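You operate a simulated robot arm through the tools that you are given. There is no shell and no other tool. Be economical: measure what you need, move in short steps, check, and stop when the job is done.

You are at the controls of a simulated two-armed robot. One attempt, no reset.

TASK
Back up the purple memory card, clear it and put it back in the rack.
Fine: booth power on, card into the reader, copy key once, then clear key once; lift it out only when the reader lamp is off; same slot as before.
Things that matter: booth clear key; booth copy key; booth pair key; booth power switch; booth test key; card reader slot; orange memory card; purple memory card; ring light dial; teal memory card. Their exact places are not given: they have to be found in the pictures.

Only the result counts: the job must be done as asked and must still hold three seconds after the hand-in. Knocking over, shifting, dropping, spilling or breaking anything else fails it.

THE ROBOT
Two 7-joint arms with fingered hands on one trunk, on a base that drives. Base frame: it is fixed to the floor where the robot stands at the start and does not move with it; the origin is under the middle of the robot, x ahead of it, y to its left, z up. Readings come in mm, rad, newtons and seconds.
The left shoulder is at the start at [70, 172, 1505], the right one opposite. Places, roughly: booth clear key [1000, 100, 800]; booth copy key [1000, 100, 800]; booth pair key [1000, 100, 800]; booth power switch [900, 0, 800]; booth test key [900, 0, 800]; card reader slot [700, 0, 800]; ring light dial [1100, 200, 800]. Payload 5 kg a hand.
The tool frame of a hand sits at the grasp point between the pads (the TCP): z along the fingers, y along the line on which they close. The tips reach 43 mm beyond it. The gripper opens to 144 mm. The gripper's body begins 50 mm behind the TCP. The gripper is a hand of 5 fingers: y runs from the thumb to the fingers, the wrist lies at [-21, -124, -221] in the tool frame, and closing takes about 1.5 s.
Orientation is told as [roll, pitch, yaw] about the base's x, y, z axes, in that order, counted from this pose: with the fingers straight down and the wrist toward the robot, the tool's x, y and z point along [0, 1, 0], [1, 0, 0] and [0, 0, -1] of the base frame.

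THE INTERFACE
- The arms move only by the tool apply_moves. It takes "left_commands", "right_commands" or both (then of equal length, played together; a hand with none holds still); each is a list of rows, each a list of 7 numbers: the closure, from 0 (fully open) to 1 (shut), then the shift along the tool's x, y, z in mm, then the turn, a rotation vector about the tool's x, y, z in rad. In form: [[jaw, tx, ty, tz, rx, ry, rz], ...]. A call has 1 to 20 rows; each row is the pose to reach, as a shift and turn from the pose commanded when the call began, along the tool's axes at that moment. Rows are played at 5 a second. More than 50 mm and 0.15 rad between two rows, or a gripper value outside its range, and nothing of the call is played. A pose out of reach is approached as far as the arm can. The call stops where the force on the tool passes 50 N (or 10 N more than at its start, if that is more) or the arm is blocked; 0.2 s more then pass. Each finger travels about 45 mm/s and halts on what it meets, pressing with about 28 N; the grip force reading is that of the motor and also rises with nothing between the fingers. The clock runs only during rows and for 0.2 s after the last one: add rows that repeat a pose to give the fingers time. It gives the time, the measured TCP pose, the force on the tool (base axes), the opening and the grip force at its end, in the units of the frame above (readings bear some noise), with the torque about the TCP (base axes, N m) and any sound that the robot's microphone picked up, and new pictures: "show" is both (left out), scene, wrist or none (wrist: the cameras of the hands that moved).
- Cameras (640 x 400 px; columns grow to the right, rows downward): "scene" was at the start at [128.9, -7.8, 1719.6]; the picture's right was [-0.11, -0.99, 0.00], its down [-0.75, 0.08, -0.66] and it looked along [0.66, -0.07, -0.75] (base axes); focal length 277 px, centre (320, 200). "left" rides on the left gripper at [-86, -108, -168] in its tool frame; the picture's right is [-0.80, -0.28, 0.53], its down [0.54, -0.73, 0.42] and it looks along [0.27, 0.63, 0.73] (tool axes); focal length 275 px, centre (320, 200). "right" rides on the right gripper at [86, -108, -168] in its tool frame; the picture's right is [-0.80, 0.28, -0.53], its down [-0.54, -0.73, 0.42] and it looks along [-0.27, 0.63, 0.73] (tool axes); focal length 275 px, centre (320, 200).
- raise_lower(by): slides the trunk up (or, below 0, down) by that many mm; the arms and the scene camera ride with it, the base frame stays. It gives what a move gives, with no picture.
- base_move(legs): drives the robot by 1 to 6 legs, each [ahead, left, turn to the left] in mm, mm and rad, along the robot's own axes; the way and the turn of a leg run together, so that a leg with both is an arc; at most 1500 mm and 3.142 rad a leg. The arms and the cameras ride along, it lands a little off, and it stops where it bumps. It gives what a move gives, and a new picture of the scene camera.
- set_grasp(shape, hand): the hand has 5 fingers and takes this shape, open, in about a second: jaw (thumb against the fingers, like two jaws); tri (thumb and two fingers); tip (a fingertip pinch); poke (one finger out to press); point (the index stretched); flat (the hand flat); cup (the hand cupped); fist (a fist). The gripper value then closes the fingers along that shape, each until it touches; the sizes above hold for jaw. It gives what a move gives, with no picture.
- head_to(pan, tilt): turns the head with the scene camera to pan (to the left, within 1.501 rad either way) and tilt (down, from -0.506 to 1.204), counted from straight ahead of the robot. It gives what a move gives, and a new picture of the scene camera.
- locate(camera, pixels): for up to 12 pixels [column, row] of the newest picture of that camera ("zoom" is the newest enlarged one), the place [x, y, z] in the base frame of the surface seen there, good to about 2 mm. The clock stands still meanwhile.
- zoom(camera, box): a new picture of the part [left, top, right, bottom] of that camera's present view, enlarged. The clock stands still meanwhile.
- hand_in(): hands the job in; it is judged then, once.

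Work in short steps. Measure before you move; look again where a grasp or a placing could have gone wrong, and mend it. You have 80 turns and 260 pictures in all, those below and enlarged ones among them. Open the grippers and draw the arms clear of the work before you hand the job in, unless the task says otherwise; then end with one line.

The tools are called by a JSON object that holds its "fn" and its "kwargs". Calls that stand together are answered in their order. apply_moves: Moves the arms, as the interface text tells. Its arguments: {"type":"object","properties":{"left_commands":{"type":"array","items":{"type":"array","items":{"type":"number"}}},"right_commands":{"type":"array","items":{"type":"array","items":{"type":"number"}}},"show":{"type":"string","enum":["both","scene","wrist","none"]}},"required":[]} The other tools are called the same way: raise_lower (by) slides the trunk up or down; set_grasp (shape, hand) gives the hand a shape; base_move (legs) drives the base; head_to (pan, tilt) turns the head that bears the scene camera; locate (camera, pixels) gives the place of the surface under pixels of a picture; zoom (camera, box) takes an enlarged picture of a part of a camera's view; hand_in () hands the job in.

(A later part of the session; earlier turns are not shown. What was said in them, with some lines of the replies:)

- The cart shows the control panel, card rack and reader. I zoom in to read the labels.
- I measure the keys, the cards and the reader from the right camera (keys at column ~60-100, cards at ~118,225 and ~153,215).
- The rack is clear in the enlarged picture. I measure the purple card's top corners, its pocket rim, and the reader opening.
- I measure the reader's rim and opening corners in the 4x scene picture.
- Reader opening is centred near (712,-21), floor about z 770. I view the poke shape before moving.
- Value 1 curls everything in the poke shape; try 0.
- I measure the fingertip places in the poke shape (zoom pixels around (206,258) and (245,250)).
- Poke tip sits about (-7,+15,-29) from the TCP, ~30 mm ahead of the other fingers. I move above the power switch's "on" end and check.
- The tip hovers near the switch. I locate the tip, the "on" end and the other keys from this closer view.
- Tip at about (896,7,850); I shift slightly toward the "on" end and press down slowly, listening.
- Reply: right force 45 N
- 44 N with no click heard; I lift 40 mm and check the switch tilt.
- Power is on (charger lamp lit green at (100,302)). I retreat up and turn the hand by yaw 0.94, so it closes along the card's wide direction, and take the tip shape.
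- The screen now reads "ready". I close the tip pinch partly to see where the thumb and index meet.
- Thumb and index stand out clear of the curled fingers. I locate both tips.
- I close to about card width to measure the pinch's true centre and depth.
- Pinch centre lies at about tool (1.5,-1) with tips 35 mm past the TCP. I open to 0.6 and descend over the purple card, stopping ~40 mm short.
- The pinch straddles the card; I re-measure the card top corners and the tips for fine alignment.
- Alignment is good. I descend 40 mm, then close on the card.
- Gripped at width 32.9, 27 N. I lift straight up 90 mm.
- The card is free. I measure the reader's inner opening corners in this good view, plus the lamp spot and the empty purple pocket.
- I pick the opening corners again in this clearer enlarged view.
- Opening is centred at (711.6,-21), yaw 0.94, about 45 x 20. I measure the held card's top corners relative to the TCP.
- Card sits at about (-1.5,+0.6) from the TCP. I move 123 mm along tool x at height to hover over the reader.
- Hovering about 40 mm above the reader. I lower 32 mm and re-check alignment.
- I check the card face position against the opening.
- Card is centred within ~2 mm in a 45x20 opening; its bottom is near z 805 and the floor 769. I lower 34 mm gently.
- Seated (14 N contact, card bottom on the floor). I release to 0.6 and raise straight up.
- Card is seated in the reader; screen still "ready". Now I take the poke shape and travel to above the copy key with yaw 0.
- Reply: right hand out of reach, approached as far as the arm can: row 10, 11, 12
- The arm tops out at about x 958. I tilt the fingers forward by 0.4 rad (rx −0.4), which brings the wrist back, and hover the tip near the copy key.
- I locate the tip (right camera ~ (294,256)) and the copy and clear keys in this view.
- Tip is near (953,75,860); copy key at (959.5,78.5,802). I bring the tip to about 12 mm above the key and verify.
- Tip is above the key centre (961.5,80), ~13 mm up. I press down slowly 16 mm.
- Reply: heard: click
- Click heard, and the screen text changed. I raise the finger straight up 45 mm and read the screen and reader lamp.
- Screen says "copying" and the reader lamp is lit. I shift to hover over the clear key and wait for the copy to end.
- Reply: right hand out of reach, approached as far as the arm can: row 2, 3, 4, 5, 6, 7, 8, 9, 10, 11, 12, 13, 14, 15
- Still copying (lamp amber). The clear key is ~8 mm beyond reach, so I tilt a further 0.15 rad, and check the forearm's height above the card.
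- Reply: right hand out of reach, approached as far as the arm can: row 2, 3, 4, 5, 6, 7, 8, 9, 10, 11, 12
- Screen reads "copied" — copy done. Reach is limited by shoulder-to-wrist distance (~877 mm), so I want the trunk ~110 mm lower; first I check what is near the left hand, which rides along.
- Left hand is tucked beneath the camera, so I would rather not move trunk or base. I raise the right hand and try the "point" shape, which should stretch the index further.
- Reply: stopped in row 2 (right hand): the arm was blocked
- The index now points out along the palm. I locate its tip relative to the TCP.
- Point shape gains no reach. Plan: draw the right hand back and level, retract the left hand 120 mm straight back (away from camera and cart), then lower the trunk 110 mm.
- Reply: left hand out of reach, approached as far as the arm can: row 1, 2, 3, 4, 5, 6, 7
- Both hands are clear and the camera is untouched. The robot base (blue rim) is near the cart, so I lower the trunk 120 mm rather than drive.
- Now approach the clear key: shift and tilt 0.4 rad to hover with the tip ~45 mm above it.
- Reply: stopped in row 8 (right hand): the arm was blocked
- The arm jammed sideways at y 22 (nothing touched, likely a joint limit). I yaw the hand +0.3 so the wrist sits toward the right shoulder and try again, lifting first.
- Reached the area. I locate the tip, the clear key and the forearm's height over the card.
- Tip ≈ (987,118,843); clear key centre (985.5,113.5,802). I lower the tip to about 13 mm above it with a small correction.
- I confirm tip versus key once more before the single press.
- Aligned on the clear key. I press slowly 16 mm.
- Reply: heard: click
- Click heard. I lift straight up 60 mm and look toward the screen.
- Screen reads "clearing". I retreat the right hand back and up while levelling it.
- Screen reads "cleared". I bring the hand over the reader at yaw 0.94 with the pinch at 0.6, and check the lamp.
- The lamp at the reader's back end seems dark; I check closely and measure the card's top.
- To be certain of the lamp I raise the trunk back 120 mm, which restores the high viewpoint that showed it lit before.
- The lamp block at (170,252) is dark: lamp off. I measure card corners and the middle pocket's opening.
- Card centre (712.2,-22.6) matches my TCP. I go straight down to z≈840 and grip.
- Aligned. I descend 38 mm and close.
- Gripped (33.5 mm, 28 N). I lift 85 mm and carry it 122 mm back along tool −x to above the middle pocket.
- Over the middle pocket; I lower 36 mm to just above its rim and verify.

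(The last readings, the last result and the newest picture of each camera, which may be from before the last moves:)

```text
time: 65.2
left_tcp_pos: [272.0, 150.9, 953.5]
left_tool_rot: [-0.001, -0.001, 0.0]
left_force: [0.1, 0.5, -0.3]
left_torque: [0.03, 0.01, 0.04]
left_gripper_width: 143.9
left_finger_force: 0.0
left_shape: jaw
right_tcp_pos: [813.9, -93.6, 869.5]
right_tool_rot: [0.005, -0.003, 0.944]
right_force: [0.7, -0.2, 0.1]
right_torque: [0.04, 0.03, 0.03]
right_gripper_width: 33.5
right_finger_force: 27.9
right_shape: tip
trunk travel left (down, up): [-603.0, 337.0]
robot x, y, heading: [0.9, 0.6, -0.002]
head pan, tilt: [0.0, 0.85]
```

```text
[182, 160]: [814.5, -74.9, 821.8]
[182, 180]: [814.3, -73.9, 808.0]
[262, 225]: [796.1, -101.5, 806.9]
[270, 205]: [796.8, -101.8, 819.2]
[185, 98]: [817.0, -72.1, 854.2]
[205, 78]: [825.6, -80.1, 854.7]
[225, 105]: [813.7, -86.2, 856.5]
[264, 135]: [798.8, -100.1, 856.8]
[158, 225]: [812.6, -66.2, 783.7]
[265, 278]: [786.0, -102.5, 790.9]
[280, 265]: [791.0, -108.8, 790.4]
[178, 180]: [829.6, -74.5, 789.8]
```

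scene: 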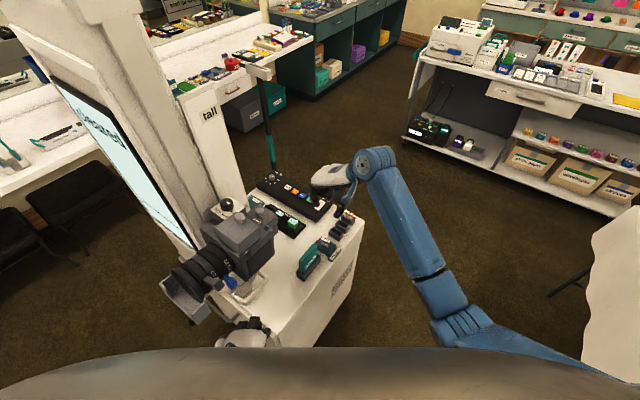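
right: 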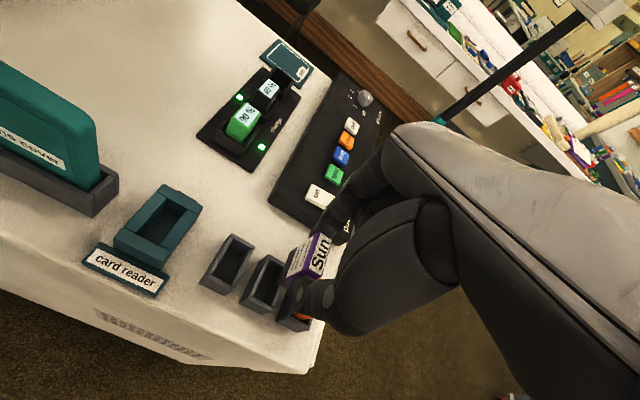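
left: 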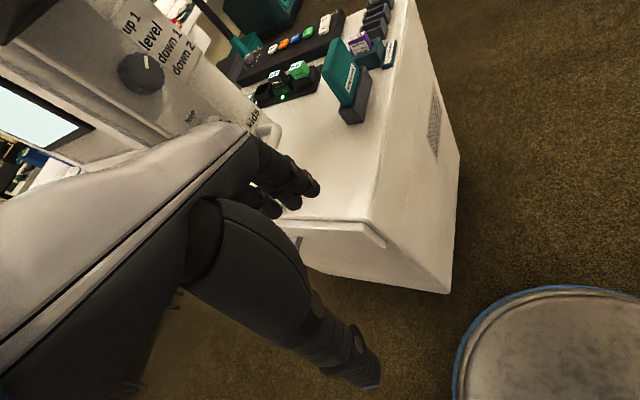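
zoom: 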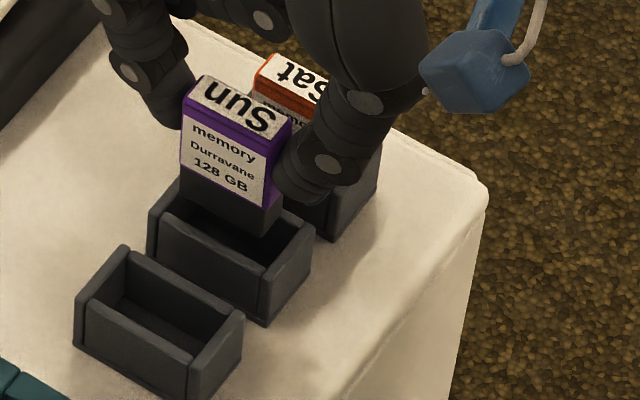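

Card is centred over the pocket within ~1.5 mm. I lower it 35 mm gently.

{"fn": "apply_moves", "kwargs": {"right_commands": [[1, 0, -0.5, 10, 0, 0, 0], [1, 0, -0.5, 20, 0, 0, 0], [1, 0, -0.5, 28, 0, 0, 0], [1, 0, -0.5, 32, 0, 0, 0], [1, 0, -0.5, 34, 0, 0, 0], [1, 0, -0.5, 35, 0, 0, 0]], "show": "wrist"}}

{"fn": "zoom", "kwargs": {"camera": "scene", "box": [330, 205, 370, 240]}}

```text
time: 66.6
left_tcp_pos: [273.3, 150.8, 953.7]
left_tool_rot: [0.001, 0.0, 0.0]
left_force: [0.6, -1.1, -0.2]
left_torque: [-0.03, 0.0, -0.01]
left_gripper_width: 144.0
left_finger_force: 0.1
left_shape: jaw
right_tcp_pos: [812.2, -93.0, 835.1]
right_tool_rot: [0.002, -0.002, 0.941]
right_force: [0.6, 0.9, -0.1]
right_torque: [0.0, 0.01, 0.01]
right_gripper_width: 33.9
right_finger_force: 27.9
right_shape: tip
trunk travel left (down, up): [-603.0, 337.0]
robot x, y, heading: [-1.8, -1.9, -0.0]
head pan, tilt: [0.0, 0.85]
```

right: 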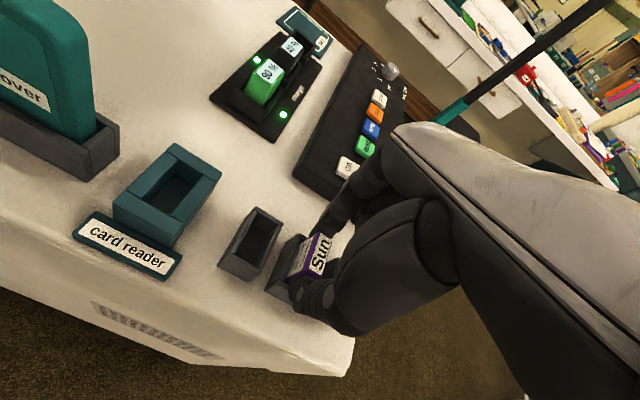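

```text
11.43 times, centred on (350, 222) of scene
```

zoom: 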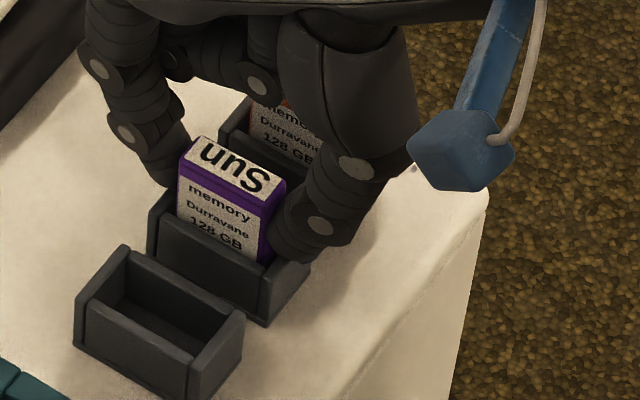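

No floor contact yet (top ≈ 822 vs 820 originally). I lower up to 3 mm more.

{"fn": "apply_moves", "kwargs": {"right_commands": [[1, 0, 0, 1, 0, 0, 0], [1, 0, 0, 2, 0, 0, 0], [1, 0, 0, 3, 0, 0, 0]], "show": "none"}}

```text
time: 67.4
left_tcp_pos: [270.4, 150.4, 953.6]
left_tool_rot: [0.0, -0.001, 0.0]
left_force: [0.3, -0.6, 0.1]
left_torque: [-0.01, 0.01, 0.0]
left_gripper_width: 143.8
left_finger_force: 0.0
left_shape: jaw
right_tcp_pos: [812.5, -92.4, 833.6]
right_tool_rot: [0.002, -0.002, 0.939]
right_force: [-0.6, -1.4, 11.4]
right_torque: [-0.06, -0.02, -0.05]
right_gripper_width: 34.1
right_finger_force: 28.6
right_shape: tip
trunk travel left (down, up): [-603.0, 337.0]
robot x, y, heading: [4.7, 2.5, 0.003]
head pan, tilt: [0.0, 0.85]
```

Floor contact (11 N). I open to 0.6 and withdraw straight up.

{"fn": "apply_moves", "kwargs": {"right_commands": [[0.9, 0, 0, -1, 0, 0, 0], [0.75, 0, 0, -1, 0, 0, 0], [0.6, 0, 0, -1, 0, 0, 0], [0.6, 0, 0, -1, 0, 0, 0], [0.6, 0, 0, -1, 0, 0, 0], [0.6, 0, 0, -1, 0, 0, 0], [0.6, 0, 0, -20, 0, 0, 0], [0.6, 0, 0, -50, 0, 0, 0], [0.6, 0, 0, -90, 0, 0, 0], [0.6, 0, 0, -130, 0, 0, 0]], "show": "wrist"}}

{"fn": "zoom", "kwargs": {"camera": "scene", "box": [310, 185, 380, 245]}}

```text
time: 69.6
left_tcp_pos: [272.6, 150.7, 953.5]
left_tool_rot: [0.0, 0.001, 0.001]
left_force: [-0.3, -0.3, -0.1]
left_torque: [0.01, 0.0, -0.05]
left_gripper_width: 144.1
left_finger_force: 0.1
left_shape: jaw
right_tcp_pos: [812.0, -93.8, 962.1]
right_tool_rot: [0.005, 0.0, 0.94]
right_force: [-0.8, -0.1, -0.6]
right_torque: [0.01, -0.05, 0.02]
right_gripper_width: 57.5
right_finger_force: 0.1
right_shape: tip
trunk travel left (down, up): [-603.0, 337.0]
robot x, y, heading: [0.9, -0.7, 0.001]
head pan, tilt: [0.0, 0.85]
```

right: 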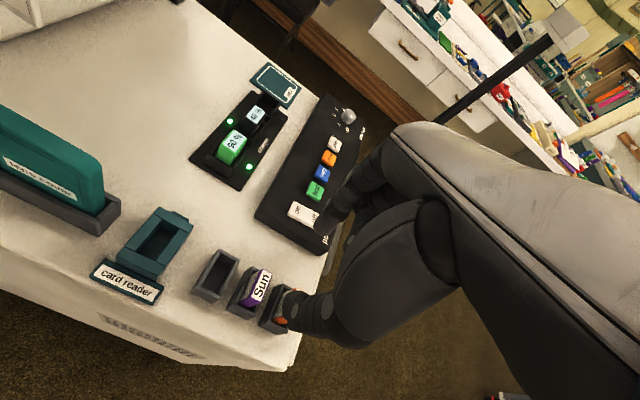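

```text
6.67 times, centred on (345, 215) of scene
```

zoom: 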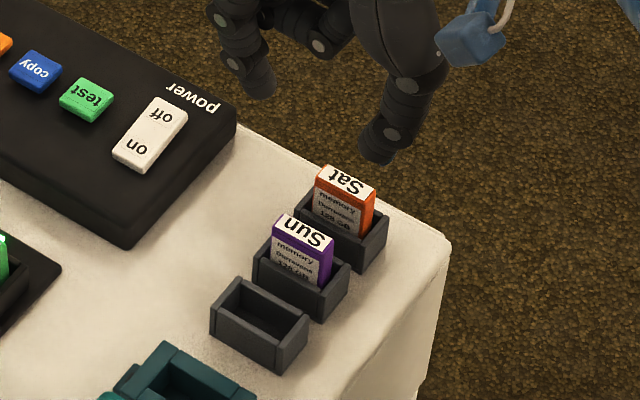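

The purple card is back upright in the middle pocket. I open the hand and draw it up and to the right, clear of the cart.

{"fn": "apply_moves", "kwargs": {"right_commands": [[0.6, 0, 0, -40, 0, 0, 0], [0.4, -15, -30, -60, 0, 0, 0], [0.2, -32, -64, -80, 0, 0, 0], [0, -50, -98, -80, 0, 0, 0], [0, -68, -134, -80, 0, 0, 0], [0, -88, -171, -80, 0, 0, 0], [0, -88, -171, -80, 0, 0, 0]], "show": "scene"}}

{"fn": "zoom", "kwargs": {"camera": "scene", "box": [220, 160, 380, 290]}}

```text
time: 71.2
left_tcp_pos: [272.9, 150.7, 955.1]
left_tool_rot: [0.001, -0.001, 0.0]
left_force: [-0.1, 0.3, -0.2]
left_torque: [0.0, 0.0, 0.0]
left_gripper_width: 143.8
left_finger_force: 0.0
left_shape: jaw
right_tcp_pos: [784.8, -283.0, 1041.2]
right_tool_rot: [0.004, -0.001, 0.942]
right_force: [-0.2, -0.7, -0.5]
right_torque: [0.01, 0.04, 0.0]
right_gripper_width: 143.8
right_finger_force: 0.0
right_shape: tip
trunk travel left (down, up): [-603.0, 337.0]
robot x, y, heading: [-0.9, -0.6, -0.001]
head pan, tilt: [0.0, 0.85]
```

scene: 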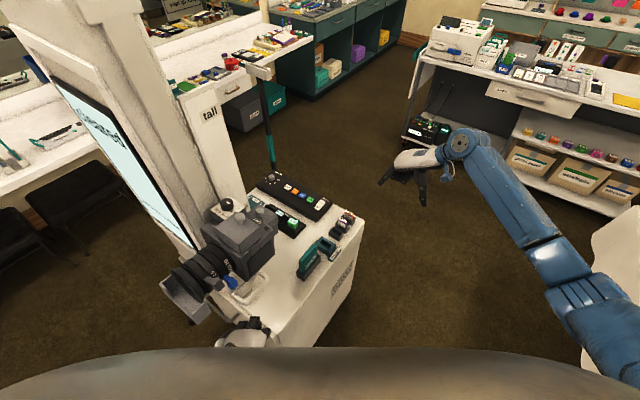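

```text
3.08 times, centred on (300, 225) of scene
```

zoom: 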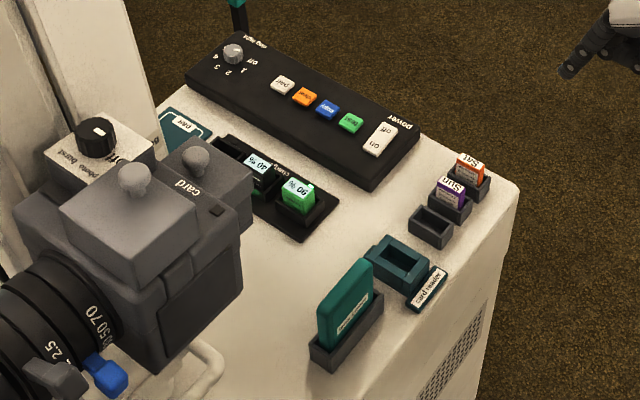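

Everything is in place: the card is in its slot, the reader is empty with its lamp off, and both hands are open and clear. I hand in.

{"fn": "hand_in", "kwargs": {}}

```text
The job is handed in.
```

The purple card was copied, then cleared, and is back in its original slot (the middle one). I pressed each key once, the screen read "copied" and then "cleared", and I lifted the card only after the reader lamp went dark. I handed the job in and have no verdict back.
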